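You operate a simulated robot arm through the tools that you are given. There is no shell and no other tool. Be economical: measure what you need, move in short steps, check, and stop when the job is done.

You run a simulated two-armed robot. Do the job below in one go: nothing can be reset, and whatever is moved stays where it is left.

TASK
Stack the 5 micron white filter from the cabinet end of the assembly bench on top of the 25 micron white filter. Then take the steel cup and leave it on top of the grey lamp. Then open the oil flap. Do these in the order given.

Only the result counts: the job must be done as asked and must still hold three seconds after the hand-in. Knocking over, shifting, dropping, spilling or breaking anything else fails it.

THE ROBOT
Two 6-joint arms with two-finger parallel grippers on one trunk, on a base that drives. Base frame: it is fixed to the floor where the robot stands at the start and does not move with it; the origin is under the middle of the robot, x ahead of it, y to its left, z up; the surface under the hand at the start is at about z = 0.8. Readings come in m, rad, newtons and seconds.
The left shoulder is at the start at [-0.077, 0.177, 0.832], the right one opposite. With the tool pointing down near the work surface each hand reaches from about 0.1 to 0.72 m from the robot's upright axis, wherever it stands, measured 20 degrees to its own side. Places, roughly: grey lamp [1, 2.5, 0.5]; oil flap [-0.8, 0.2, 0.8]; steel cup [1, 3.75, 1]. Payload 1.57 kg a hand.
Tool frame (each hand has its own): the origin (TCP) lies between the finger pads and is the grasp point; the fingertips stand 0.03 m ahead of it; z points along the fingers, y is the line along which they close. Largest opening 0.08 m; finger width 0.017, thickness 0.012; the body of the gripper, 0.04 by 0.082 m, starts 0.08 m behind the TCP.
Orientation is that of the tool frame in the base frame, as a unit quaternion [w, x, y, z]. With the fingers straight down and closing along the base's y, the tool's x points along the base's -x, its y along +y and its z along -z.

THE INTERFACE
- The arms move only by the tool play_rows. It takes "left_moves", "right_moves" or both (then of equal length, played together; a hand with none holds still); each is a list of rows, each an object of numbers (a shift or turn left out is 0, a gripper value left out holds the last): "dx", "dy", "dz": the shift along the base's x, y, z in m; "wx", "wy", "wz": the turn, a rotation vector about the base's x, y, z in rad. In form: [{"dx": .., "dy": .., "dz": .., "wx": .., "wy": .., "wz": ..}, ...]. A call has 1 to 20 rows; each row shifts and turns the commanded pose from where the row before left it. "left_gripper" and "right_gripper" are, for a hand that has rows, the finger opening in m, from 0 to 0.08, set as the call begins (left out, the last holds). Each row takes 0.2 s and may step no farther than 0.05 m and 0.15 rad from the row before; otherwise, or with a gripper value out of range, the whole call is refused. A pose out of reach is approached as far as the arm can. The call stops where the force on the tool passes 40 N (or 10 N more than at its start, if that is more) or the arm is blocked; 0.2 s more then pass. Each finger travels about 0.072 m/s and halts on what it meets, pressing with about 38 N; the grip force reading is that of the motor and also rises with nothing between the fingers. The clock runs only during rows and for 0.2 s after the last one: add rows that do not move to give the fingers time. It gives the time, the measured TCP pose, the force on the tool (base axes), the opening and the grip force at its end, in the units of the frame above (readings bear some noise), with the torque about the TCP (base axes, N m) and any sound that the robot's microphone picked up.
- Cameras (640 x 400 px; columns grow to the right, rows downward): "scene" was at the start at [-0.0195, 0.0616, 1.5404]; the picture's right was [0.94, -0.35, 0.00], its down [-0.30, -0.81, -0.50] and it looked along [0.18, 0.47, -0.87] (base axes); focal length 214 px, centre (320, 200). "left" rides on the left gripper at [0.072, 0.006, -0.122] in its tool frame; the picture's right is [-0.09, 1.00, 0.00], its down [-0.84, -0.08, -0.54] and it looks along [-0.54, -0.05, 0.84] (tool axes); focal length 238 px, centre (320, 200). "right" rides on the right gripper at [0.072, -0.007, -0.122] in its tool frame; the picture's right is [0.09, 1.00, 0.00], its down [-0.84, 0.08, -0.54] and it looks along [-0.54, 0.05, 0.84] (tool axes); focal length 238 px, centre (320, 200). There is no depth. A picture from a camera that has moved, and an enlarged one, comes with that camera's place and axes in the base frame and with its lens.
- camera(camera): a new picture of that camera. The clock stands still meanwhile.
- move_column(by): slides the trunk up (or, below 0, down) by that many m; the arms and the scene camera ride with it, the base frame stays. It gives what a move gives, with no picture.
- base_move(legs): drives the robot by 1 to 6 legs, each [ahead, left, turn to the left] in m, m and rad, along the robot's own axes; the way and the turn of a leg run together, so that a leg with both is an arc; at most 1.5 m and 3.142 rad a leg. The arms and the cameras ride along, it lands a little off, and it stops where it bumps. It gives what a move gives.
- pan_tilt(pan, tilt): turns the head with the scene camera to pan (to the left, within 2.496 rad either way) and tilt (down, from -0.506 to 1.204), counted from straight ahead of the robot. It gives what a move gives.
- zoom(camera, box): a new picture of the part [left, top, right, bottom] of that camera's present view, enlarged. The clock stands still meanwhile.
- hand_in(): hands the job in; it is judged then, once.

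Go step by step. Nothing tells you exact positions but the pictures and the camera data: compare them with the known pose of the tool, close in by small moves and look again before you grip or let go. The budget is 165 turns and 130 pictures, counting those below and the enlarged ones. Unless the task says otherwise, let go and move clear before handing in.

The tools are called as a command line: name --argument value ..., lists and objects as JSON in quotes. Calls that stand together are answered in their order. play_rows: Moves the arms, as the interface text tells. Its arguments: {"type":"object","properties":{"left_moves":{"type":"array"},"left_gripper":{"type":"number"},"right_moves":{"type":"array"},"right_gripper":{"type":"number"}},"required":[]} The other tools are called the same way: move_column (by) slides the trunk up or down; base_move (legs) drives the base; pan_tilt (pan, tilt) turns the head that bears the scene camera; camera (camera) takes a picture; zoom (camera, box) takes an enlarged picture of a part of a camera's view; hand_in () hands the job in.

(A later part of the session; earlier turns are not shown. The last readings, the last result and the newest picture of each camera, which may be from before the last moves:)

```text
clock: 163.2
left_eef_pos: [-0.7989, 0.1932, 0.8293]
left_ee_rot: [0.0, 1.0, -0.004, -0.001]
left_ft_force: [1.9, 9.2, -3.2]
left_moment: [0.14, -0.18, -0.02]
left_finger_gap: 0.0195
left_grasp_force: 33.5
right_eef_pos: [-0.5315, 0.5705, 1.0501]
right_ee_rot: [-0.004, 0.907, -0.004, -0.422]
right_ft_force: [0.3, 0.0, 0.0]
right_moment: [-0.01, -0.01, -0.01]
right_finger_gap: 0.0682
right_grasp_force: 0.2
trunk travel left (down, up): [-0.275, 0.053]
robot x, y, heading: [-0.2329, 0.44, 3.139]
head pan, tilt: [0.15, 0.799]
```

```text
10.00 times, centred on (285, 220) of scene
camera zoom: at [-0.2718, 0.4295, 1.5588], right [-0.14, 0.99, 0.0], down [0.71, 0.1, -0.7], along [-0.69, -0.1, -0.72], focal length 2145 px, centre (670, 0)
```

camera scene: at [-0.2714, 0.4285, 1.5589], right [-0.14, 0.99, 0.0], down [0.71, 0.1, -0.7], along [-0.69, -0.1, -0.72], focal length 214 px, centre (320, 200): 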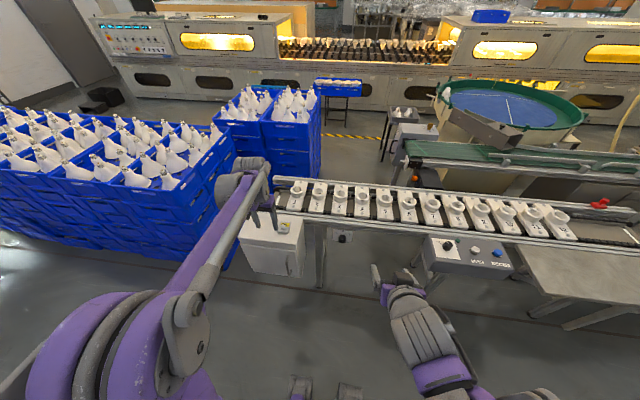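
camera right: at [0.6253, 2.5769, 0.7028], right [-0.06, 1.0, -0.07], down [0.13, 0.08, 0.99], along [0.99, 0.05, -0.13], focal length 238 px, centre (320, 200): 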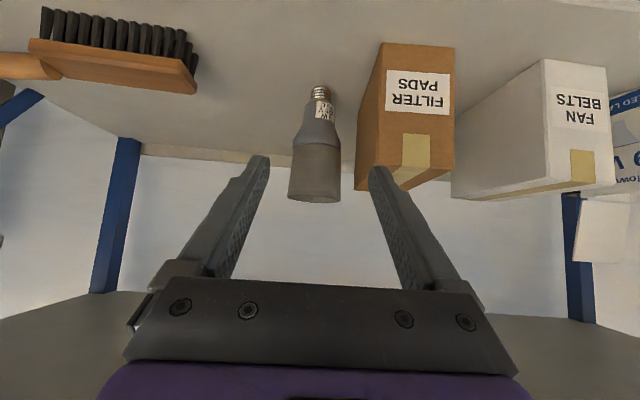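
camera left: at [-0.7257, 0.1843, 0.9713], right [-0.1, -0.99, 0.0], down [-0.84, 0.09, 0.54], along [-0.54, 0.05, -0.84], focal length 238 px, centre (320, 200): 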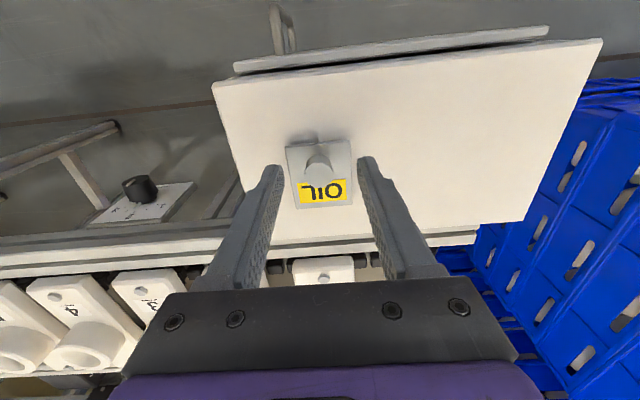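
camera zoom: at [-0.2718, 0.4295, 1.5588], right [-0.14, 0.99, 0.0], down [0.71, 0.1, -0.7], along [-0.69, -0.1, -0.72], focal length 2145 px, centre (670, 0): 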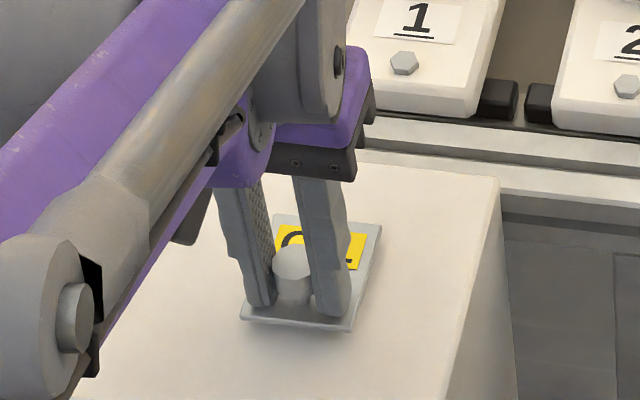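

The knob is gripped. I relieve the small side load and lift the first bit along the hinge arc to confirm it opens.

play_rows --left_moves '[{"dy": 0.002}, {"dx": -0.002, "dz": 0.0045}, {"dx": -0.0026, "dz": 0.0042}, {}]'

zoom --camera "scene" --box '[260, 200, 310, 240]'

```text
clock: 164.2
left_eef_pos: [-0.8054, 0.1929, 0.8386]
left_ee_rot: [0.0, 1.0, -0.004, 0.0]
left_ft_force: [6.2, 10.2, -6.1]
left_moment: [0.21, -0.52, 0.03]
left_finger_gap: 0.0194
left_grasp_force: 32.9
right_eef_pos: [-0.5322, 0.5707, 1.0501]
right_ee_rot: [-0.004, 0.907, -0.004, -0.422]
right_ft_force: [-0.4, 0.3, -0.6]
right_moment: [0.04, 0.02, 0.04]
right_finger_gap: 0.0679
right_grasp_force: 0.0
trunk travel left (down, up): [-0.275, 0.053]
robot x, y, heading: [-0.231, 0.4388, 3.129]
head pan, tilt: [0.15, 0.799]
```

```text
10.00 times, centred on (285, 220) of scene
camera zoom: at [-0.2716, 0.4294, 1.5588], right [-0.14, 0.99, 0.0], down [0.71, 0.1, -0.7], along [-0.69, -0.1, -0.72], focal length 2145 px, centre (670, 0)
```

zoom: 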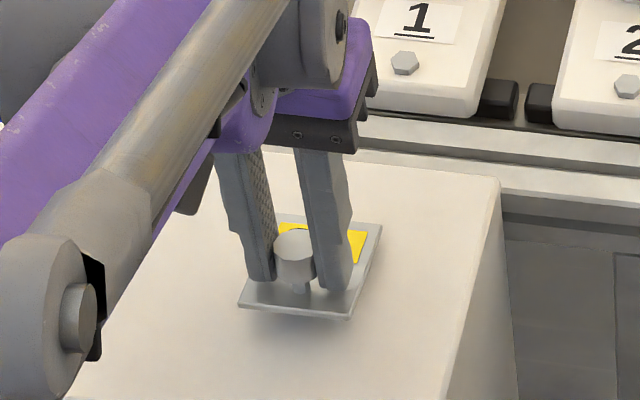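

The flap's front edge rises, so the hinge is indeed on the far side. I continue along the arc.

play_rows --left_moves '[{"dx": -0.003, "dy": 0.001, "dz": 0.004}, {"dx": -0.0031, "dz": 0.0038}, {"dx": -0.0036, "dz": 0.0033}, {"dx": -0.0037, "dz": 0.0033}, {}]'

zoom --camera "scene" --box '[260, 200, 310, 240]'

```text
clock: 165.4
left_eef_pos: [-0.8147, 0.1926, 0.8527]
left_ee_rot: [0.002, 1.0, -0.004, -0.001]
left_ft_force: [9.7, 11.1, -12.5]
left_moment: [0.24, -0.92, 0.02]
left_finger_gap: 0.0193
left_grasp_force: 33.6
right_eef_pos: [-0.5328, 0.57, 1.0496]
right_ee_rot: [-0.004, 0.906, -0.004, -0.422]
right_ft_force: [-0.6, 0.3, 0.1]
right_moment: [0.0, 0.0, 0.0]
right_finger_gap: 0.068
right_grasp_force: 0.0
trunk travel left (down, up): [-0.275, 0.053]
robot x, y, heading: [-0.2329, 0.4401, 3.135]
head pan, tilt: [0.15, 0.799]
```

```text
10.00 times, centred on (285, 220) of scene
camera zoom: at [-0.2718, 0.4292, 1.5588], right [-0.14, 0.99, 0.0], down [0.71, 0.1, -0.7], along [-0.69, -0.1, -0.72], focal length 2145 px, centre (670, 0)
```

zoom: 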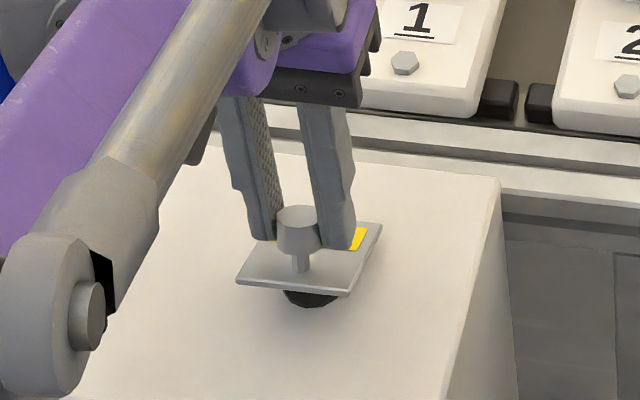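

The fingers are slipping up the knob because it cannot turn in the pads; the flap is at about 20°. I release to see whether the flap holds its angle by itself.

play_rows --left_moves '[{}, {}, {}]' --left_gripper 0.05

zoom --camera "scene" --box '[260, 200, 310, 240]'

```text
clock: 166.2
left_eef_pos: [-0.8165, 0.1916, 0.853]
left_ee_rot: [0.001, 1.0, -0.005, 0.0]
left_ft_force: [-0.2, -0.1, 0.1]
left_moment: [-0.01, 0.03, 0.0]
left_finger_gap: 0.0502
left_grasp_force: 0.1
right_eef_pos: [-0.5325, 0.5689, 1.0511]
right_ee_rot: [-0.004, 0.906, -0.004, -0.422]
right_ft_force: [0.5, -0.4, 0.1]
right_moment: [0.02, -0.02, 0.0]
right_finger_gap: 0.0681
right_grasp_force: 0.2
trunk travel left (down, up): [-0.275, 0.053]
robot x, y, heading: [-0.2289, 0.4409, 3.131]
head pan, tilt: [0.15, 0.799]
```

```text
10.00 times, centred on (285, 220) of scene
camera zoom: at [-0.2719, 0.4282, 1.5589], right [-0.14, 0.99, 0.0], down [0.71, 0.1, -0.7], along [-0.69, -0.1, -0.72], focal length 2145 px, centre (670, 0)
```

zoom: 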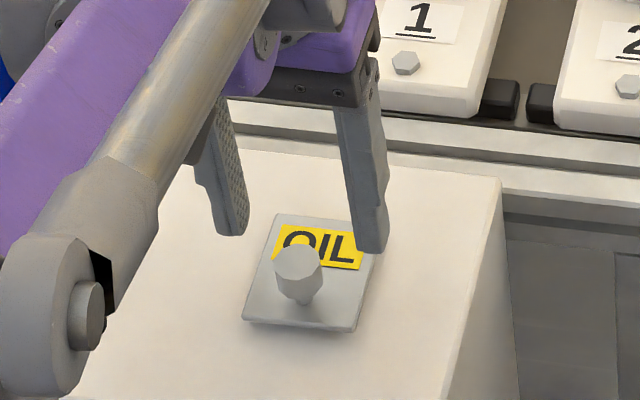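

The flap falls closed, so it must be carried past vertical. I re-grip with the hand leaning back toward me about 40°, so it can turn along with the flap.

play_rows --left_moves '[{"dz": 0.04}, {"dx": 0.04, "dz": 0.02, "wy": 0.14}, {"dx": 0.03, "wy": 0.14}, {"wy": 0.14}, {"wy": 0.14}, {"wy": 0.14}, {}]' --left_gripper 0.05

base_move --legs '[[0.05, 0, 0.0]]'

camera --camera "left"

```text
clock: 167.8
left_eef_pos: [-0.7456, 0.1928, 0.9132]
left_ee_rot: [0.002, 0.939, -0.004, -0.343]
left_ft_force: [0.1, 0.1, 0.6]
left_moment: [0.02, 0.01, 0.0]
left_finger_gap: 0.05
left_grasp_force: 0.1
right_eef_pos: [-0.5323, 0.5702, 1.0509]
right_ee_rot: [-0.004, 0.907, -0.004, -0.422]
right_ft_force: [-0.3, 0.6, 0.6]
right_moment: [0.01, -0.06, -0.01]
right_finger_gap: 0.068
right_grasp_force: 0.0
trunk travel left (down, up): [-0.275, 0.053]
robot x, y, heading: [-0.2324, 0.4393, 3.133]
head pan, tilt: [0.15, 0.799]
```

```text
clock: 168.8
left_eef_pos: [-0.7985, 0.1923, 0.9119]
left_ee_rot: [0.002, 0.939, -0.005, -0.343]
left_ft_force: [-0.2, -0.2, -0.5]
left_moment: [0.04, 0.0, 0.03]
left_finger_gap: 0.0497
left_grasp_force: 0.0
right_eef_pos: [-0.5843, 0.5696, 1.0493]
right_ee_rot: [-0.004, 0.907, -0.004, -0.422]
right_ft_force: [-0.2, 0.0, 1.1]
right_moment: [-0.02, 0.02, -0.01]
right_finger_gap: 0.0679
right_grasp_force: 0.1
trunk travel left (down, up): [-0.275, 0.053]
robot x, y, heading: [-0.2851, 0.4434, 3.133]
head pan, tilt: [0.15, 0.799]
```

```text
25 pictures are left
camera left: at [-0.6642, 0.1861, 0.9603], right [-0.08, -0.99, 0.07], down [-0.29, 0.09, 0.95], along [-0.95, 0.05, -0.3], focal length 238 px, centre (320, 200)
```

left: 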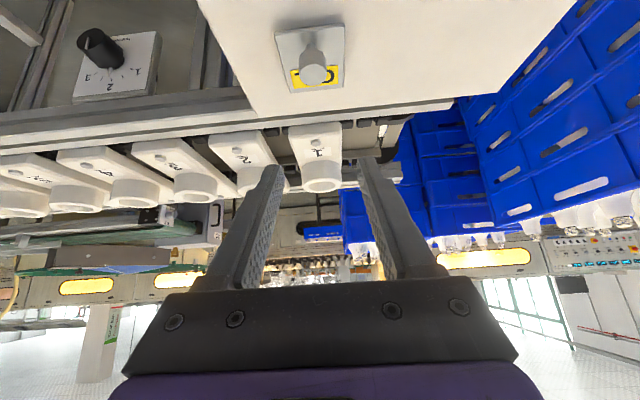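

Tilt is 40°. I move to the approach line and advance to just before the knob for a check.

play_rows --left_moves '[{"dx": 0.03, "dz": -0.013}, {"dx": 0.03, "dz": -0.013}, {"dx": -0.0172, "dz": -0.0204}, {"dx": -0.0172, "dz": -0.0204}, {"dx": -0.01, "dz": -0.012}, {}]'

camera --camera "left"

zoom --camera "scene" --box '[255, 200, 325, 256]'

```text
clock: 170.2
left_eef_pos: [-0.7809, 0.194, 0.8345]
left_ee_rot: [0.002, 0.94, -0.004, -0.342]
left_ft_force: [0.0, 0.1, -1.0]
left_moment: [0.0, 0.01, 0.04]
left_finger_gap: 0.0501
left_grasp_force: 0.0
right_eef_pos: [-0.5827, 0.5704, 1.0492]
right_ee_rot: [-0.003, 0.906, -0.004, -0.422]
right_ft_force: [-0.6, 0.3, 0.2]
right_moment: [-0.04, -0.02, 0.03]
right_finger_gap: 0.0679
right_grasp_force: 0.1
trunk travel left (down, up): [-0.275, 0.053]
robot x, y, heading: [-0.281, 0.4396, 3.135]
head pan, tilt: [0.15, 0.799]
```

```text
24 pictures are left
camera left: at [-0.6477, 0.1858, 0.8823], right [-0.08, -0.99, 0.07], down [-0.29, 0.09, 0.95], along [-0.95, 0.05, -0.3], focal length 238 px, centre (320, 200)
```

left: 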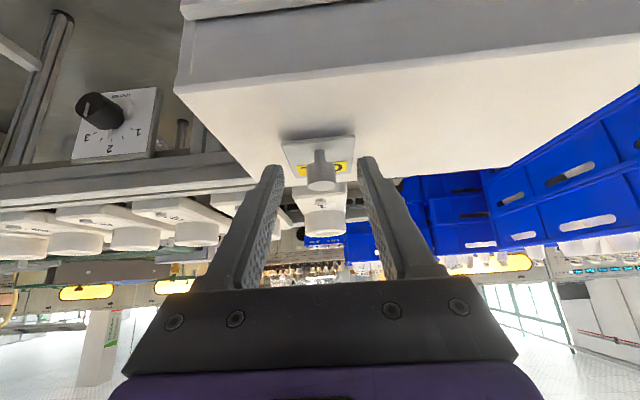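

```text
7.14 times, centred on (290, 228) of scene
camera zoom: at [-0.3229, 0.4289, 1.5589], right [-0.14, 0.99, 0.0], down [0.71, 0.1, -0.7], along [-0.69, -0.1, -0.72], focal length 1532 px, centre (534, 0)
```

zoom: 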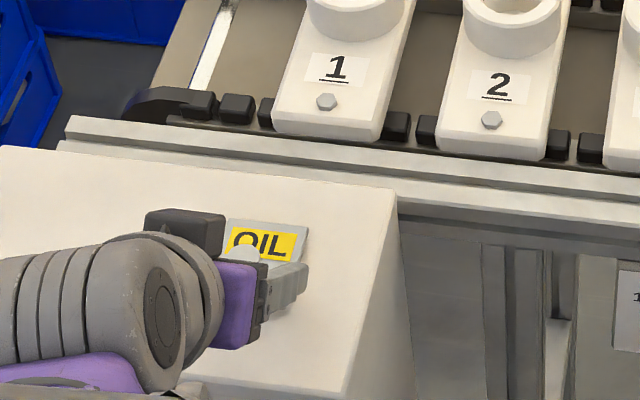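

The knob is centred between the fingers. I advance the last centimetre and close.

play_rows --left_moves '[{"dx": -0.0088, "dy": -0.001, "dz": -0.008}, {}]'

play_rows --left_moves '[{}, {}, {}, {}]' --left_gripper 0.01

camera --camera "left"

```text
clock: 170.8
left_eef_pos: [-0.7915, 0.1946, 0.8277]
left_ee_rot: [0.002, 0.939, -0.004, -0.344]
left_ft_force: [3.0, -2.0, 10.2]
left_moment: [-0.26, 0.05, 0.11]
left_finger_gap: 0.0502
left_grasp_force: 0.3
right_eef_pos: [-0.5833, 0.5712, 1.0503]
right_ee_rot: [-0.004, 0.907, -0.004, -0.422]
right_ft_force: [-0.3, 0.8, 0.7]
right_moment: [-0.01, 0.0, -0.02]
right_finger_gap: 0.0681
right_grasp_force: 0.1
trunk travel left (down, up): [-0.275, 0.053]
robot x, y, heading: [-0.2845, 0.44, 3.132]
head pan, tilt: [0.15, 0.799]
```

```text
clock: 171.8
left_eef_pos: [-0.7915, 0.1929, 0.8267]
left_ee_rot: [0.002, 0.939, -0.004, -0.344]
left_ft_force: [-2.0, -2.1, 16.7]
left_moment: [0.21, 0.34, 0.12]
left_finger_gap: 0.02
left_grasp_force: 5.9
right_eef_pos: [-0.5825, 0.5708, 1.0496]
right_ee_rot: [-0.005, 0.907, -0.005, -0.421]
right_ft_force: [0.3, -0.5, -0.7]
right_moment: [-0.02, 0.01, 0.0]
right_finger_gap: 0.0682
right_grasp_force: 0.2
trunk travel left (down, up): [-0.275, 0.053]
robot x, y, heading: [-0.2814, 0.441, 3.136]
head pan, tilt: [0.15, 0.799]
```

```text
22 pictures are left
camera left: at [-0.6573, 0.1856, 0.8744], right [-0.08, -0.99, 0.07], down [-0.29, 0.09, 0.95], along [-0.95, 0.05, -0.29], focal length 238 px, centre (320, 200)
```

left: 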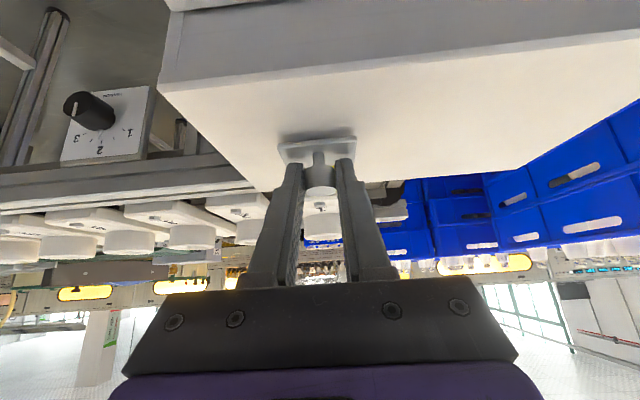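

The tips touch the plate lightly (17 N). I rise 2 mm and let the grip settle.

play_rows --left_moves '[{"dz": 0.002}, {}, {}]'

```text
clock: 172.6
left_eef_pos: [-0.7915, 0.1925, 0.8272]
left_ee_rot: [0.002, 0.94, -0.004, -0.342]
left_ft_force: [-4.5, -4.4, -2.8]
left_moment: [0.17, -0.24, 0.04]
left_finger_gap: 0.0197
left_grasp_force: 33.3
right_eef_pos: [-0.5839, 0.5702, 1.0501]
right_ee_rot: [-0.005, 0.907, -0.004, -0.42]
right_ft_force: [-0.1, 0.3, 0.6]
right_moment: [-0.01, 0.02, 0.03]
right_finger_gap: 0.068
right_grasp_force: 0.1
trunk travel left (down, up): [-0.275, 0.053]
robot x, y, heading: [-0.2817, 0.4406, 3.134]
head pan, tilt: [0.15, 0.799]
```

Firm grip now. I follow the arc, turning the hand with the flap: first 24°.

play_rows --left_moves '[{"dx": -0.0055, "dz": 0.0082, "wy": -0.1396}, {"dx": -0.0065, "dz": 0.0073, "wy": -0.1396}, {"dx": -0.0075, "dz": 0.0064, "wy": -0.1396}, {}]'

zoom --camera "scene" --box '[255, 200, 325, 256]'

```text
clock: 173.6
left_eef_pos: [-0.8092, 0.1931, 0.8494]
left_ee_rot: [0.001, 0.99, -0.004, -0.139]
left_ft_force: [6.6, -6.6, -17.1]
left_moment: [0.03, -0.95, 0.08]
left_finger_gap: 0.0193
left_grasp_force: 33.6
right_eef_pos: [-0.5836, 0.569, 1.0499]
right_ee_rot: [-0.005, 0.907, -0.004, -0.421]
right_ft_force: [0.2, -0.6, 0.0]
right_moment: [-0.02, 0.0, 0.02]
right_finger_gap: 0.068
right_grasp_force: 0.2
trunk travel left (down, up): [-0.275, 0.053]
robot x, y, heading: [-0.2849, 0.4459, 3.132]
head pan, tilt: [0.15, 0.799]
```

```text
7.14 times, centred on (290, 228) of scene
camera zoom: at [-0.3239, 0.4273, 1.5587], right [-0.14, 0.99, 0.0], down [0.71, 0.1, -0.7], along [-0.69, -0.1, -0.72], focal length 1532 px, centre (534, 0)
```

zoom: 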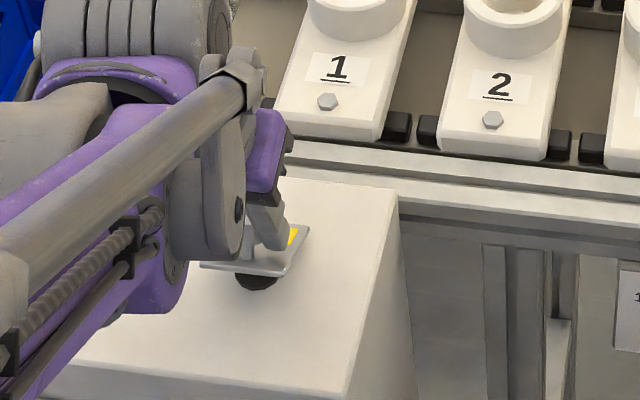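

The flap is following (about 22°) with moderate force. I continue with slightly smaller lift steps.

play_rows --left_moves '[{"dx": -0.0077, "dz": 0.003, "wy": -0.1396}, {"dx": -0.0082, "dz": 0.0025, "wy": -0.1396}, {}]'

zoom --camera "scene" --box '[255, 190, 325, 246]'

```text
clock: 174.3
left_eef_pos: [-0.8256, 0.1924, 0.8561]
left_ee_rot: [-0.001, 1.0, -0.004, -0.001]
left_ft_force: [10.9, 0.4, 10.0]
left_moment: [0.17, -0.49, 0.07]
left_finger_gap: 0.0196
left_grasp_force: 34.0
right_eef_pos: [-0.5816, 0.5709, 1.0513]
right_ee_rot: [-0.005, 0.906, -0.005, -0.423]
right_ft_force: [0.5, 0.3, 0.0]
right_moment: [0.02, 0.03, -0.03]
right_finger_gap: 0.0679
right_grasp_force: 0.0
trunk travel left (down, up): [-0.275, 0.053]
robot x, y, heading: [-0.2811, 0.4422, 3.134]
head pan, tilt: [0.15, 0.799]
```

```text
7.14 times, centred on (290, 218) of scene
camera zoom: at [-0.3206, 0.4293, 1.559], right [-0.14, 0.99, 0.0], down [0.71, 0.1, -0.7], along [-0.69, -0.1, -0.72], focal length 1532 px, centre (534, 71)
```

zoom: 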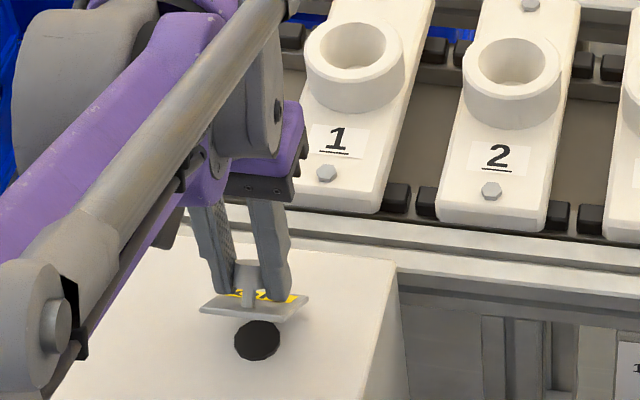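

The flap is at about 40° and following well. I continue.

play_rows --left_moves '[{"dx": -0.0082, "dz": 0.0045, "wy": -0.1396}, {"dx": -0.0094, "dz": 0.0018, "wy": -0.1396}, {}]'

zoom --camera "scene" --box '[255, 190, 325, 246]'

```text
clock: 175.2
left_eef_pos: [-0.8453, 0.1917, 0.8604]
left_ee_rot: [-0.001, 0.99, -0.005, 0.138]
left_ft_force: [8.4, 2.8, -21.4]
left_moment: [0.06, -0.53, 0.07]
left_finger_gap: 0.0197
left_grasp_force: 33.4
right_eef_pos: [-0.5853, 0.5693, 1.0482]
right_ee_rot: [-0.005, 0.907, -0.005, -0.42]
right_ft_force: [0.0, -0.2, 1.3]
right_moment: [-0.01, 0.02, 0.0]
right_finger_gap: 0.0683
right_grasp_force: 0.1
trunk travel left (down, up): [-0.275, 0.053]
robot x, y, heading: [-0.2802, 0.44, 3.132]
head pan, tilt: [0.15, 0.799]
```

```text
7.14 times, centred on (290, 218) of scene
camera zoom: at [-0.3241, 0.4283, 1.5586], right [-0.14, 0.99, 0.0], down [0.71, 0.1, -0.7], along [-0.69, -0.1, -0.72], focal length 1532 px, centre (534, 71)
```

zoom: 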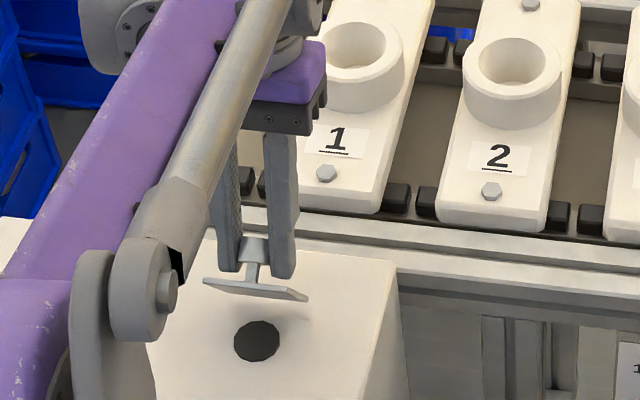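

About 55° now. I continue, lowering slightly.

play_rows --left_moves '[{"dx": -0.0095, "dz": -0.0015, "wy": -0.1396}, {"dx": -0.0097, "dz": -0.002, "wy": -0.1396}, {}]'

zoom --camera "scene" --box '[255, 190, 325, 246]'

```text
clock: 175.9
left_eef_pos: [-0.864, 0.1923, 0.8591]
left_ee_rot: [0.0, 0.962, -0.004, 0.274]
left_ft_force: [-5.3, -0.2, 1.1]
left_moment: [-0.03, 0.34, 0.04]
left_finger_gap: 0.0197
left_grasp_force: 33.1
right_eef_pos: [-0.584, 0.5698, 1.05]
right_ee_rot: [-0.005, 0.907, -0.005, -0.421]
right_ft_force: [0.1, 0.3, -0.8]
right_moment: [0.01, -0.04, -0.01]
right_finger_gap: 0.0682
right_grasp_force: 0.2
trunk travel left (down, up): [-0.275, 0.053]
robot x, y, heading: [-0.2813, 0.4385, 3.132]
head pan, tilt: [0.15, 0.799]
```

```text
7.14 times, centred on (290, 218) of scene
camera zoom: at [-0.3236, 0.4289, 1.5592], right [-0.14, 0.99, 0.0], down [0.71, 0.1, -0.7], along [-0.69, -0.1, -0.72], focal length 1532 px, centre (534, 71)
```

zoom: 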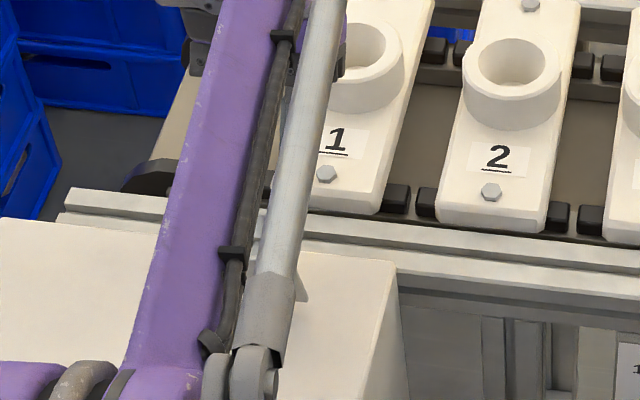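

About 72° now; past this the flap should go over centre. I continue two more steps.

play_rows --left_moves '[{"dx": -0.0092, "dz": -0.0028, "wy": -0.1396}, {"dx": -0.0088, "dz": -0.0035, "wy": -0.1396}, {}]'

camera --camera "left"

camera --camera "right"

```text
clock: 176.3
left_eef_pos: [-0.8593, 0.1931, 0.8557]
left_ee_rot: [0.001, 0.96, -0.007, 0.281]
left_ft_force: [-8.2, -2.9, -9.2]
left_moment: [0.36, -0.2, 0.1]
left_finger_gap: 0.0197
left_grasp_force: 33.9
left hand out of reach, approached as far as the arm can: row 1
right_eef_pos: [-0.5851, 0.5704, 1.051]
right_ee_rot: [-0.004, 0.907, -0.004, -0.421]
right_ft_force: [0.0, -0.8, -0.8]
right_moment: [-0.04, 0.03, -0.02]
right_finger_gap: 0.068
right_grasp_force: 0.0
trunk travel left (down, up): [-0.275, 0.053]
robot x, y, heading: [-0.2853, 0.4416, 3.132]
head pan, tilt: [0.15, 0.799]
stopped in row 1 (left hand): the force on the tool passed its limit at 116 N (the readings are from after the stop); the commanded pose is now the measured one
```

```text
17 pictures are left
camera left: at [-0.8639, 0.1856, 0.9978], right [-0.09, -0.99, -0.05], down [-1.0, 0.09, 0.01], along [0.0, 0.05, -1.0], focal length 238 px, centre (320, 200)
```

left: 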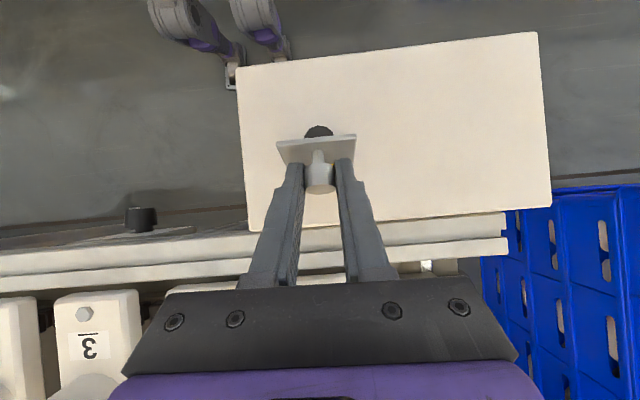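

```text
16 pictures are left
camera right: at [-0.4456, 0.5741, 1.0746], right [0.05, -1.0, -0.07], down [-0.13, -0.08, 0.99], along [-0.99, -0.04, -0.13], focal length 238 px, centre (320, 200)
```

right: 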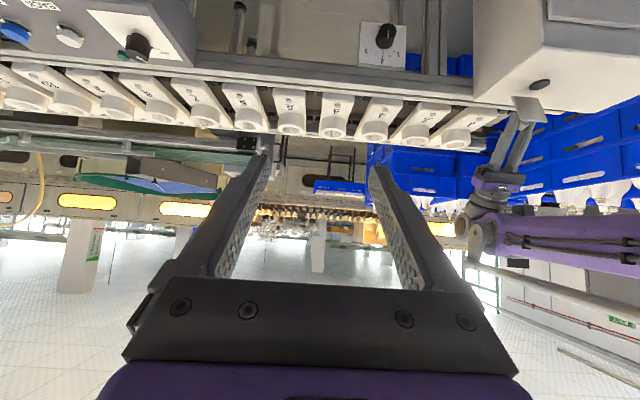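

The wrist reached its limit at about 72–75° of flap angle. I continue with pure translation, letting the knob turn in the pads.

play_rows --left_moves '[{"dx": -0.003, "dz": 0.001}, {"dx": -0.004}, {"dx": -0.004, "dz": -0.001}, {}]'

zoom --camera "right" --box '[470, 60, 570, 160]'

```text
clock: 176.6
left_eef_pos: [-0.8591, 0.1921, 0.8555]
left_ee_rot: [0.0, 0.96, -0.007, 0.28]
left_ft_force: [10.1, -4.6, -29.7]
left_moment: [1.26, -0.55, 0.12]
left_finger_gap: 0.0193
left_grasp_force: 33.7
right_eef_pos: [-0.5831, 0.5706, 1.051]
right_ee_rot: [-0.004, 0.907, -0.003, -0.422]
right_ft_force: [-0.9, 0.1, 0.1]
right_moment: [0.0, -0.01, -0.01]
right_finger_gap: 0.0678
right_grasp_force: 0.0
trunk travel left (down, up): [-0.275, 0.053]
robot x, y, heading: [-0.2829, 0.4431, 3.134]
head pan, tilt: [0.15, 0.799]
stopped in row 1 (left hand): the force on the tool passed its limit at 50 N (the readings are from after the stop); the commanded pose is now the measured one
```

```text
4.00 times, centred on (520, 110) of right
camera zoom: at [-0.4444, 0.5742, 1.0745], right [0.05, -1.0, -0.08], down [-0.13, -0.08, 0.99], along [-0.99, -0.04, -0.13], focal length 953 px, centre (-480, 560)
```

zoom: 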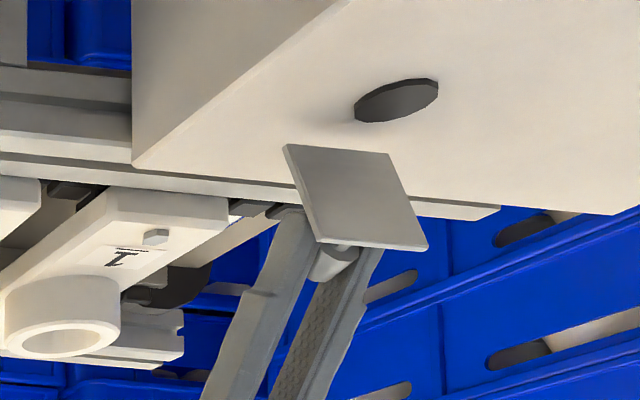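

I check the resting load with an idle row before continuing.

play_rows --left_moves '[{"dz": -0.001}, {}]'

```text
clock: 177.2
left_eef_pos: [-0.8588, 0.1927, 0.8543]
left_ee_rot: [0.001, 0.96, -0.008, 0.279]
left_ft_force: [-2.5, -11.2, -13.9]
left_moment: [1.98, -0.45, 0.08]
left_finger_gap: 0.0195
left_grasp_force: 33.2
right_eef_pos: [-0.5838, 0.5711, 1.0509]
right_ee_rot: [-0.004, 0.907, -0.004, -0.422]
right_ft_force: [0.5, -0.3, 0.4]
right_moment: [-0.02, 0.06, -0.02]
right_finger_gap: 0.068
right_grasp_force: 0.0
trunk travel left (down, up): [-0.275, 0.053]
robot x, y, heading: [-0.2812, 0.4417, 3.134]
head pan, tilt: [0.15, 0.799]
```

The arm is at its wrist limit, so I use the base to push the hand forward by 12 mm instead.

base_move --legs '[[0.012, 0, 0]]'

zoom --camera "right" --box '[470, 60, 590, 160]'

```text
clock: 177.9
left_eef_pos: [-0.8602, 0.1929, 0.8562]
left_ee_rot: [-0.001, 0.96, -0.008, 0.279]
left_ft_force: [5.1, -4.2, -20.9]
left_moment: [1.1, -0.74, 0.15]
left_finger_gap: 0.0196
left_grasp_force: 33.5
right_eef_pos: [-0.5841, 0.5707, 1.05]
right_ee_rot: [-0.006, 0.906, -0.004, -0.422]
right_ft_force: [-0.2, -0.4, 1.0]
right_moment: [-0.02, -0.04, 0.02]
right_finger_gap: 0.068
right_grasp_force: 0.0
trunk travel left (down, up): [-0.275, 0.053]
robot x, y, heading: [-0.2868, 0.4402, 3.131]
head pan, tilt: [0.15, 0.799]
stopped in leg 1: the force on the tool passed its limit at 49 N (the readings are from after the stop); the commanded pose is now the measured one
```

```text
4.00 times, centred on (530, 110) of right
camera zoom: at [-0.4459, 0.5743, 1.0747], right [0.05, -1.0, -0.08], down [-0.13, -0.08, 0.99], along [-0.99, -0.04, -0.13], focal length 953 px, centre (-520, 560)
```

zoom: 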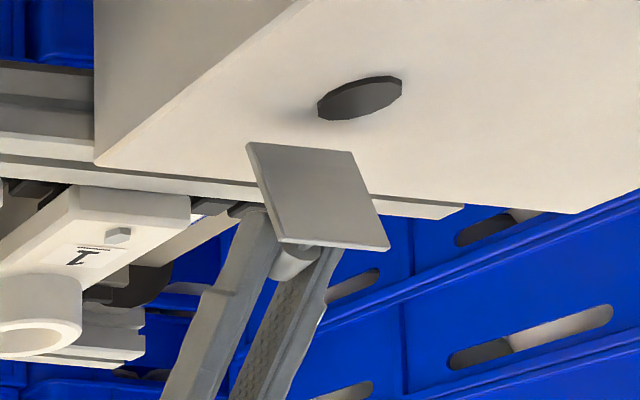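

The fingertips sit against the plate, so the flap cannot turn further than the hand, and the hand is at its reach limit. I take the flap back down, then re-grip with a flatter start angle and the base closer.

play_rows --left_moves '[{"dx": 0.006, "dz": 0.004, "wy": 0.13}, {"dx": 0.0095, "dz": 0.0015, "wy": 0.1396}, {"dx": 0.0094, "dz": -0.0018, "wy": 0.1396}, {"dx": 0.0082, "dz": -0.0045, "wy": 0.1396}, {"dx": 0.0082, "dz": -0.0025, "wy": 0.1396}, {"dx": 0.0077, "dz": -0.003, "wy": 0.1396}, {"dx": 0.0075, "dz": -0.006, "wy": 0.1396}, {"dx": 0.0065, "dz": -0.007, "wy": 0.1396}, {}]'

```text
clock: 179.9
left_eef_pos: [-0.7978, 0.1927, 0.8374]
left_ee_rot: [0.003, 0.963, -0.008, -0.268]
left_ft_force: [-4.0, 10.0, 14.7]
left_moment: [0.32, 0.84, -0.03]
left_finger_gap: 0.0194
left_grasp_force: 33.5
right_eef_pos: [-0.5838, 0.572, 1.0503]
right_ee_rot: [-0.004, 0.907, -0.005, -0.421]
right_ft_force: [0.8, 0.4, -0.4]
right_moment: [-0.01, -0.02, 0.01]
right_finger_gap: 0.0679
right_grasp_force: 0.0
trunk travel left (down, up): [-0.275, 0.053]
robot x, y, heading: [-0.289, 0.4406, 3.129]
head pan, tilt: [0.15, 0.799]
```

The flap is nearly back down. I release, back off, tilt the hand to about 60°, and drive 8 cm closer.

play_rows --left_moves '[{}, {}, {}, {"dx": 0.015, "dz": 0.025}, {"dx": 0.015, "dz": 0.025}, {"dx": 0.02, "dz": 0.025, "wy": 0.127}, {"dx": 0.03, "wy": 0.127}, {"dx": 0.03, "wy": 0.127}, {"wy": 0.125}, {}]' --left_gripper 0.05

base_move --legs '[[0.08, 0, 0]]'

zoom --camera "left" --box '[220, 0, 420, 200]'

```text
clock: 182.1
left_eef_pos: [-0.6868, 0.192, 0.9079]
left_ee_rot: [0.005, 0.866, -0.005, -0.5]
left_ft_force: [0.5, -0.3, -0.5]
left_moment: [0.05, 0.01, 0.0]
left_finger_gap: 0.0498
left_grasp_force: 0.0
right_eef_pos: [-0.5859, 0.5704, 1.0493]
right_ee_rot: [-0.005, 0.907, -0.004, -0.422]
right_ft_force: [-0.4, -0.3, 0.6]
right_moment: [0.04, -0.06, 0.02]
right_finger_gap: 0.0679
right_grasp_force: 0.1
trunk travel left (down, up): [-0.275, 0.053]
robot x, y, heading: [-0.2848, 0.4403, 3.133]
head pan, tilt: [0.15, 0.799]
```

```text
clock: 183.2
left_eef_pos: [-0.7656, 0.1917, 0.9084]
left_ee_rot: [0.005, 0.866, -0.006, -0.5]
left_ft_force: [-0.7, 0.7, 0.3]
left_moment: [-0.05, -0.03, 0.04]
left_finger_gap: 0.0496
left_grasp_force: 0.0
right_eef_pos: [-0.6657, 0.5703, 1.0497]
right_ee_rot: [-0.004, 0.907, -0.004, -0.422]
right_ft_force: [-0.8, 0.5, 0.9]
right_moment: [0.0, 0.03, 0.0]
right_finger_gap: 0.0679
right_grasp_force: 0.0
trunk travel left (down, up): [-0.275, 0.053]
robot x, y, heading: [-0.3608, 0.4463, 3.132]
head pan, tilt: [0.15, 0.799]
```

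```text
2.00 times, centred on (320, 100) of left
camera zoom: at [-0.6242, 0.1845, 0.9074], right [-0.05, -0.99, 0.09], down [0.05, 0.09, 0.99], along [-1.0, 0.05, 0.04], focal length 477 px, centre (320, 400)
```

zoom: 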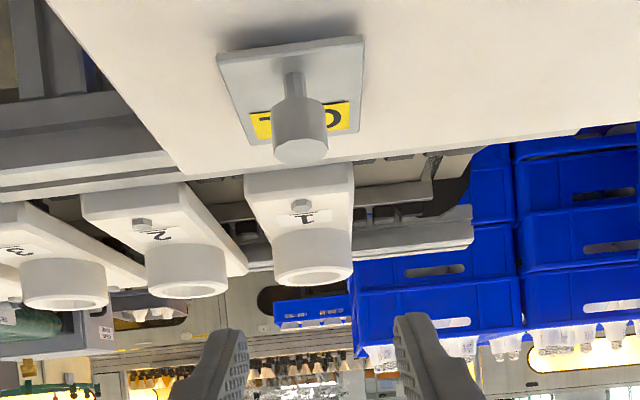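

The flap is closed and the knob is where expected. I approach along the 60° tool line.

play_rows --left_moves '[{"dx": 0.02, "dz": -0.018}, {"dx": 0.0186, "dz": -0.018}, {"dz": -0.016}, {"dx": -0.02, "dz": -0.0115}, {"dx": -0.02, "dz": -0.0115}, {}]'

camera --camera "left"

```text
clock: 184.6
left_eef_pos: [-0.7743, 0.1886, 0.8579]
left_ee_rot: [0.005, 0.867, -0.005, -0.498]
left_ft_force: [-0.2, 0.2, 0.3]
left_moment: [0.01, -0.02, -0.01]
left_finger_gap: 0.05
left_grasp_force: 0.1
left hand out of reach, approached as far as the arm can: row 2, 3, 4
right_eef_pos: [-0.6644, 0.5707, 1.0512]
right_ee_rot: [-0.004, 0.906, -0.003, -0.422]
right_ft_force: [0.4, 0.5, -0.5]
right_moment: [-0.02, -0.01, -0.02]
right_finger_gap: 0.0681
right_grasp_force: 0.0
trunk travel left (down, up): [-0.275, 0.053]
robot x, y, heading: [-0.3641, 0.4462, 3.13]
head pan, tilt: [0.15, 0.799]
```

```text
12 pictures are left
camera left: at [-0.6324, 0.182, 0.859], right [-0.05, -0.99, 0.09], down [0.05, 0.09, 0.99], along [-1.0, 0.06, 0.04], focal length 238 px, centre (320, 200)
```

left: 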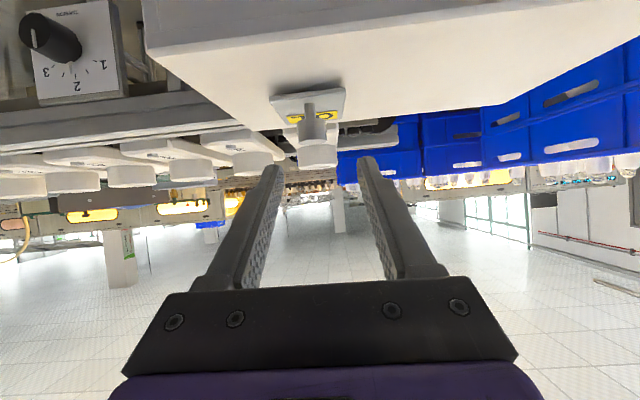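

Slightly restricted by being close. I move to the target from here and check reach.

play_rows --left_moves '[{"dy": 0.003, "dz": -0.012}, {"dx": -0.006, "dz": -0.012}, {"dx": -0.0077, "dz": -0.012}, {}]'

camera --camera "left"

```text
clock: 185.6
left_eef_pos: [-0.7966, 0.1921, 0.8465]
left_ee_rot: [0.005, 0.867, -0.006, -0.499]
left_ft_force: [0.3, 0.4, 0.1]
left_moment: [0.0, 0.01, 0.02]
left_finger_gap: 0.0502
left_grasp_force: 0.2
left hand out of reach, approached as far as the arm can: row 1, 2, 3
right_eef_pos: [-0.6649, 0.5707, 1.0506]
right_ee_rot: [-0.005, 0.907, -0.004, -0.422]
right_ft_force: [0.0, -0.1, 0.2]
right_moment: [-0.02, -0.01, 0.01]
right_finger_gap: 0.0678
right_grasp_force: 0.0
trunk travel left (down, up): [-0.275, 0.053]
robot x, y, heading: [-0.3599, 0.4435, 3.133]
head pan, tilt: [0.15, 0.799]
```

```text
11 pictures are left
camera left: at [-0.6558, 0.1842, 0.8468], right [-0.05, -0.99, 0.09], down [0.05, 0.09, 0.99], along [-1.0, 0.06, 0.04], focal length 238 px, centre (320, 200)
```

left: 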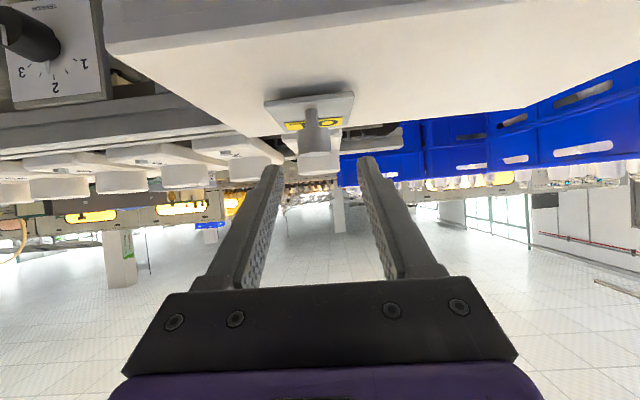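

The arm's low limit is the issue at this tilt. I raise the hand and lower the trunk by 8 cm.

play_rows --left_moves '[{"dx": 0.02, "dz": 0.04}, {"dx": 0.015, "dz": 0.04}, {}]'

move_column --by -0.08

```text
clock: 186.4
left_eef_pos: [-0.7655, 0.1892, 0.9272]
left_ee_rot: [0.006, 0.867, -0.005, -0.499]
left_ft_force: [-0.1, -0.6, -0.1]
left_moment: [0.01, 0.02, 0.0]
left_finger_gap: 0.05
left_grasp_force: 0.0
right_eef_pos: [-0.6648, 0.5704, 1.0504]
right_ee_rot: [-0.006, 0.907, -0.005, -0.421]
right_ft_force: [1.1, 0.1, -0.5]
right_moment: [0.06, -0.01, -0.01]
right_finger_gap: 0.0679
right_grasp_force: 0.0
trunk travel left (down, up): [-0.275, 0.053]
robot x, y, heading: [-0.3644, 0.4403, 3.138]
head pan, tilt: [0.15, 0.799]
```

```text
clock: 187.6
left_eef_pos: [-0.7616, 0.1892, 0.8477]
left_ee_rot: [0.006, 0.866, -0.005, -0.5]
left_ft_force: [1.1, -1.2, -0.1]
left_moment: [-0.01, 0.01, -0.02]
left_finger_gap: 0.0498
left_grasp_force: 0.0
right_eef_pos: [-0.6654, 0.5713, 0.9715]
right_ee_rot: [-0.004, 0.907, -0.004, -0.422]
right_ft_force: [-0.5, 0.0, -0.3]
right_moment: [0.0, 0.01, 0.02]
right_finger_gap: 0.068
right_grasp_force: 0.1
trunk travel left (down, up): [-0.195, 0.133]
robot x, y, heading: [-0.3635, 0.4443, 3.133]
head pan, tilt: [0.15, 0.799]
```

Now I go to the grip pose.

play_rows --left_moves '[{"dy": 0.0026, "dz": -0.011}, {"dx": -0.0132, "dz": -0.0076}, {"dx": -0.0132, "dz": -0.0076}, {}]'

camera --camera "left"

```text
clock: 188.6
left_eef_pos: [-0.7878, 0.19, 0.8209]
left_ee_rot: [0.005, 0.866, -0.005, -0.501]
left_ft_force: [1.9, 0.1, 16.7]
left_moment: [0.44, 0.31, 0.19]
left_finger_gap: 0.0498
left_grasp_force: 0.0
right_eef_pos: [-0.664, 0.5716, 0.9706]
right_ee_rot: [-0.004, 0.907, -0.004, -0.421]
right_ft_force: [-0.9, -0.6, 0.1]
right_moment: [-0.01, -0.01, -0.01]
right_finger_gap: 0.0679
right_grasp_force: 0.1
trunk travel left (down, up): [-0.195, 0.133]
robot x, y, heading: [-0.3622, 0.4443, 3.139]
head pan, tilt: [0.15, 0.799]
```

```text
10 pictures are left
camera left: at [-0.6464, 0.1826, 0.8206], right [-0.05, -0.99, 0.09], down [0.05, 0.09, 0.99], along [-1.0, 0.05, 0.05], focal length 238 px, centre (320, 200)
```

left: 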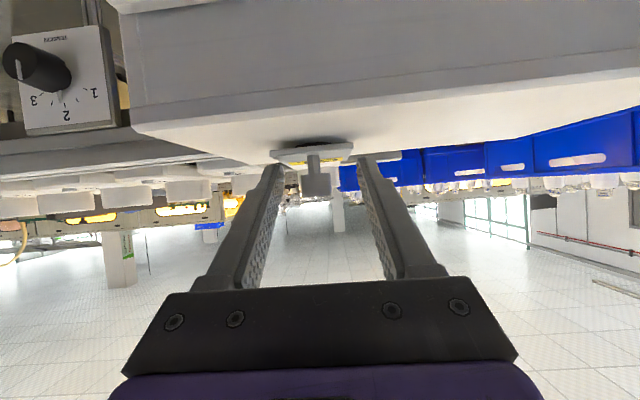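

The tips again touch the plate, so the plate top is at about 0.798. I raise 5 mm for clearance, then close.

play_rows --left_moves '[{"dz": 0.005}, {}]'

play_rows --left_moves '[{}, {}, {}, {}]' --left_gripper 0.01

```text
clock: 189.2
left_eef_pos: [-0.7885, 0.1896, 0.8239]
left_ee_rot: [0.006, 0.867, -0.005, -0.499]
left_ft_force: [1.0, -0.1, 0.9]
left_moment: [0.0, 0.05, 0.0]
left_finger_gap: 0.0502
left_grasp_force: 0.1
right_eef_pos: [-0.6654, 0.5716, 0.9704]
right_ee_rot: [-0.004, 0.907, -0.003, -0.421]
right_ft_force: [-0.3, -0.2, -0.3]
right_moment: [-0.03, 0.02, -0.01]
right_finger_gap: 0.0677
right_grasp_force: 0.1
trunk travel left (down, up): [-0.195, 0.133]
robot x, y, heading: [-0.3629, 0.4436, 3.13]
head pan, tilt: [0.15, 0.799]
```

```text
clock: 190.2
left_eef_pos: [-0.7894, 0.1925, 0.8252]
left_ee_rot: [0.005, 0.867, -0.006, -0.498]
left_ft_force: [-0.1, 22.3, -3.6]
left_moment: [0.42, -0.16, -0.29]
left_finger_gap: 0.0195
left_grasp_force: 33.8
right_eef_pos: [-0.6639, 0.5721, 0.9708]
right_ee_rot: [-0.004, 0.907, -0.004, -0.421]
right_ft_force: [0.7, 0.4, -0.5]
right_moment: [-0.01, 0.0, -0.01]
right_finger_gap: 0.068
right_grasp_force: 0.0
trunk travel left (down, up): [-0.195, 0.133]
robot x, y, heading: [-0.3604, 0.4453, 3.138]
head pan, tilt: [0.15, 0.799]
```

Firmly gripped. I relieve the side load and follow the arc with rotation.

play_rows --left_moves '[{"dy": 0.003}, {"dx": -0.0051, "dz": 0.0083, "wy": -0.1396}, {"dx": -0.0061, "dz": 0.0075, "wy": -0.1396}, {"dx": -0.0072, "dz": 0.0066, "wy": -0.1396}, {}]'

```text
clock: 191.4
left_eef_pos: [-0.8063, 0.1918, 0.8479]
left_ee_rot: [0.004, 0.951, -0.006, -0.308]
left_ft_force: [9.4, -19.0, -12.0]
left_moment: [-0.09, -0.9, 0.31]
left_finger_gap: 0.0191
left_grasp_force: 33.5
right_eef_pos: [-0.665, 0.5687, 0.9692]
right_ee_rot: [-0.005, 0.907, -0.003, -0.421]
right_ft_force: [-0.3, 0.6, 0.5]
right_moment: [-0.03, 0.0, -0.01]
right_finger_gap: 0.0678
right_grasp_force: 0.1
trunk travel left (down, up): [-0.195, 0.133]
robot x, y, heading: [-0.362, 0.4424, 3.133]
head pan, tilt: [0.15, 0.799]
```

Forces are moderate. I continue, with a small y correction.

play_rows --left_moves '[{"dx": -0.008, "dy": -0.0015, "dz": 0.005, "wy": -0.1396}, {"dx": -0.0087, "dz": 0.0038, "wy": -0.1396}, {"dx": -0.0092, "dz": 0.0028, "wy": -0.1396}, {}]'

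```text
clock: 192.4
left_eef_pos: [-0.8328, 0.1932, 0.8594]
left_ee_rot: [0.002, 0.995, -0.006, -0.102]
left_ft_force: [7.4, -13.6, -12.3]
left_moment: [-0.03, -0.64, 0.18]
left_finger_gap: 0.0193
left_grasp_force: 32.8
right_eef_pos: [-0.6647, 0.5701, 0.9701]
right_ee_rot: [-0.006, 0.907, -0.004, -0.421]
right_ft_force: [0.3, -0.1, 1.4]
right_moment: [0.0, 0.02, -0.01]
right_finger_gap: 0.0682
right_grasp_force: 0.1
trunk travel left (down, up): [-0.195, 0.133]
robot x, y, heading: [-0.3649, 0.4408, 3.133]
head pan, tilt: [0.15, 0.799]
```

play_rows --left_moves '[{"dx": -0.0094, "dy": -0.001, "dz": 0.0012, "wy": -0.1396}, {"dx": -0.0097, "dz": 0.0002, "wy": -0.1396}, {"dx": -0.0097, "dz": -0.0009, "wy": -0.1396}, {}]'

zoom --camera "right" --box '[440, 60, 640, 220]'

```text
clock: 193.4
left_eef_pos: [-0.8615, 0.1936, 0.859]
left_ee_rot: [0.0, 0.995, -0.008, 0.104]
left_ft_force: [11.4, -5.8, -20.9]
left_moment: [-0.01, -0.34, 0.19]
left_finger_gap: 0.0194
left_grasp_force: 33.6
right_eef_pos: [-0.6647, 0.5696, 0.9707]
right_ee_rot: [-0.005, 0.907, -0.004, -0.421]
right_ft_force: [0.5, 0.2, -0.4]
right_moment: [0.02, 0.02, 0.02]
right_finger_gap: 0.0679
right_grasp_force: 0.1
trunk travel left (down, up): [-0.195, 0.133]
robot x, y, heading: [-0.3635, 0.442, 3.131]
head pan, tilt: [0.15, 0.799]
```

```text
2.50 times, centred on (540, 140) of right
camera zoom: at [-0.5257, 0.5736, 0.9946], right [0.05, -1.0, -0.08], down [-0.13, -0.08, 0.99], along [-0.99, -0.04, -0.13], focal length 596 px, centre (-230, 350)
```

zoom: 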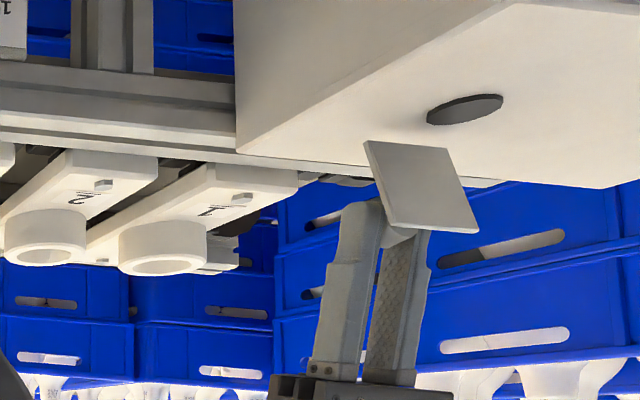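

About 70°, with wrist range left. I continue past vertical.

play_rows --left_moves '[{"dx": -0.009, "dz": -0.0038, "wy": -0.1396}, {}]'

play_rows --left_moves '[{"dx": -0.009, "dz": -0.0035, "wy": -0.1396}, {}]'

```text
clock: 194.0
left_eef_pos: [-0.8718, 0.1918, 0.8567]
left_ee_rot: [0.001, 0.985, -0.008, 0.174]
left_ft_force: [10.0, -6.7, -6.0]
left_moment: [-0.07, -0.49, 0.12]
left_finger_gap: 0.0194
left_grasp_force: 33.9
right_eef_pos: [-0.6639, 0.57, 0.9706]
right_ee_rot: [-0.004, 0.907, -0.003, -0.422]
right_ft_force: [0.7, -0.2, -0.7]
right_moment: [-0.01, 0.0, 0.01]
right_finger_gap: 0.068
right_grasp_force: 0.0
trunk travel left (down, up): [-0.195, 0.133]
robot x, y, heading: [-0.3634, 0.444, 3.131]
head pan, tilt: [0.15, 0.799]
```

```text
clock: 194.6
left_eef_pos: [-0.8792, 0.1929, 0.8535]
left_ee_rot: [0.0, 0.97, -0.007, 0.243]
left_ft_force: [13.7, -3.6, -8.1]
left_moment: [-0.07, -0.43, 0.08]
left_finger_gap: 0.0191
left_grasp_force: 33.7
right_eef_pos: [-0.6631, 0.5697, 0.9702]
right_ee_rot: [-0.005, 0.907, -0.004, -0.421]
right_ft_force: [-0.2, 0.4, 0.2]
right_moment: [-0.01, 0.01, -0.01]
right_finger_gap: 0.0677
right_grasp_force: 0.1
trunk travel left (down, up): [-0.195, 0.133]
robot x, y, heading: [-0.3645, 0.4429, 3.131]
head pan, tilt: [0.15, 0.799]
```

No stop met; the flap is at about 86°. Two more steps.

play_rows --left_moves '[{"dx": -0.008, "dz": -0.0045, "wy": -0.1396}, {}]'

play_rows --left_moves '[{"dx": -0.0075, "dz": -0.005, "wy": -0.12}, {}]'

zoom --camera "right" --box '[440, 60, 640, 220]'

```text
clock: 195.0
left_eef_pos: [-0.891, 0.193, 0.8457]
left_ee_rot: [-0.002, 0.955, -0.01, 0.297]
left_ft_force: [0.3, -11.7, -28.7]
left_moment: [1.79, -0.6, 0.04]
left_finger_gap: 0.0196
left_grasp_force: 33.4
right_eef_pos: [-0.6642, 0.5707, 0.9706]
right_ee_rot: [-0.004, 0.907, -0.004, -0.421]
right_ft_force: [0.0, 0.3, -0.5]
right_moment: [0.0, -0.02, -0.02]
right_finger_gap: 0.0682
right_grasp_force: 0.1
trunk travel left (down, up): [-0.195, 0.133]
robot x, y, heading: [-0.3611, 0.443, 3.131]
head pan, tilt: [0.15, 0.799]
stopped in row 2 (left hand): the force on the tool passed its limit at 113 N (the readings are from after the stop); the commanded pose is now the measured one
```

```text
clock: 195.3
left_eef_pos: [-0.8902, 0.1922, 0.8466]
left_ee_rot: [-0.001, 0.955, -0.011, 0.297]
left_ft_force: [4.7, -7.6, -24.1]
left_moment: [1.3, -0.53, 0.11]
left_finger_gap: 0.0194
left_grasp_force: 33.0
left hand out of reach, approached as far as the arm can: row 1
right_eef_pos: [-0.6646, 0.5701, 0.9712]
right_ee_rot: [-0.004, 0.907, -0.003, -0.421]
right_ft_force: [-0.3, -0.2, -0.3]
right_moment: [0.0, -0.03, -0.01]
right_finger_gap: 0.0683
right_grasp_force: 0.1
trunk travel left (down, up): [-0.195, 0.133]
robot x, y, heading: [-0.3595, 0.4428, 3.13]
head pan, tilt: [0.15, 0.799]
stopped in row 1 (left hand): the force on the tool passed its limit at 80 N (the readings are from after the stop); the commanded pose is now the measured one
```

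```text
2.50 times, centred on (540, 140) of right
camera zoom: at [-0.525, 0.5745, 0.9948], right [0.05, -1.0, -0.07], down [-0.13, -0.08, 0.99], along [-0.99, -0.04, -0.13], focal length 596 px, centre (-230, 350)
```

zoom: 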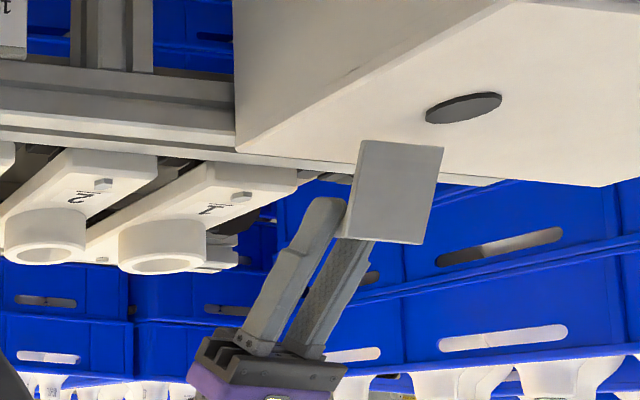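

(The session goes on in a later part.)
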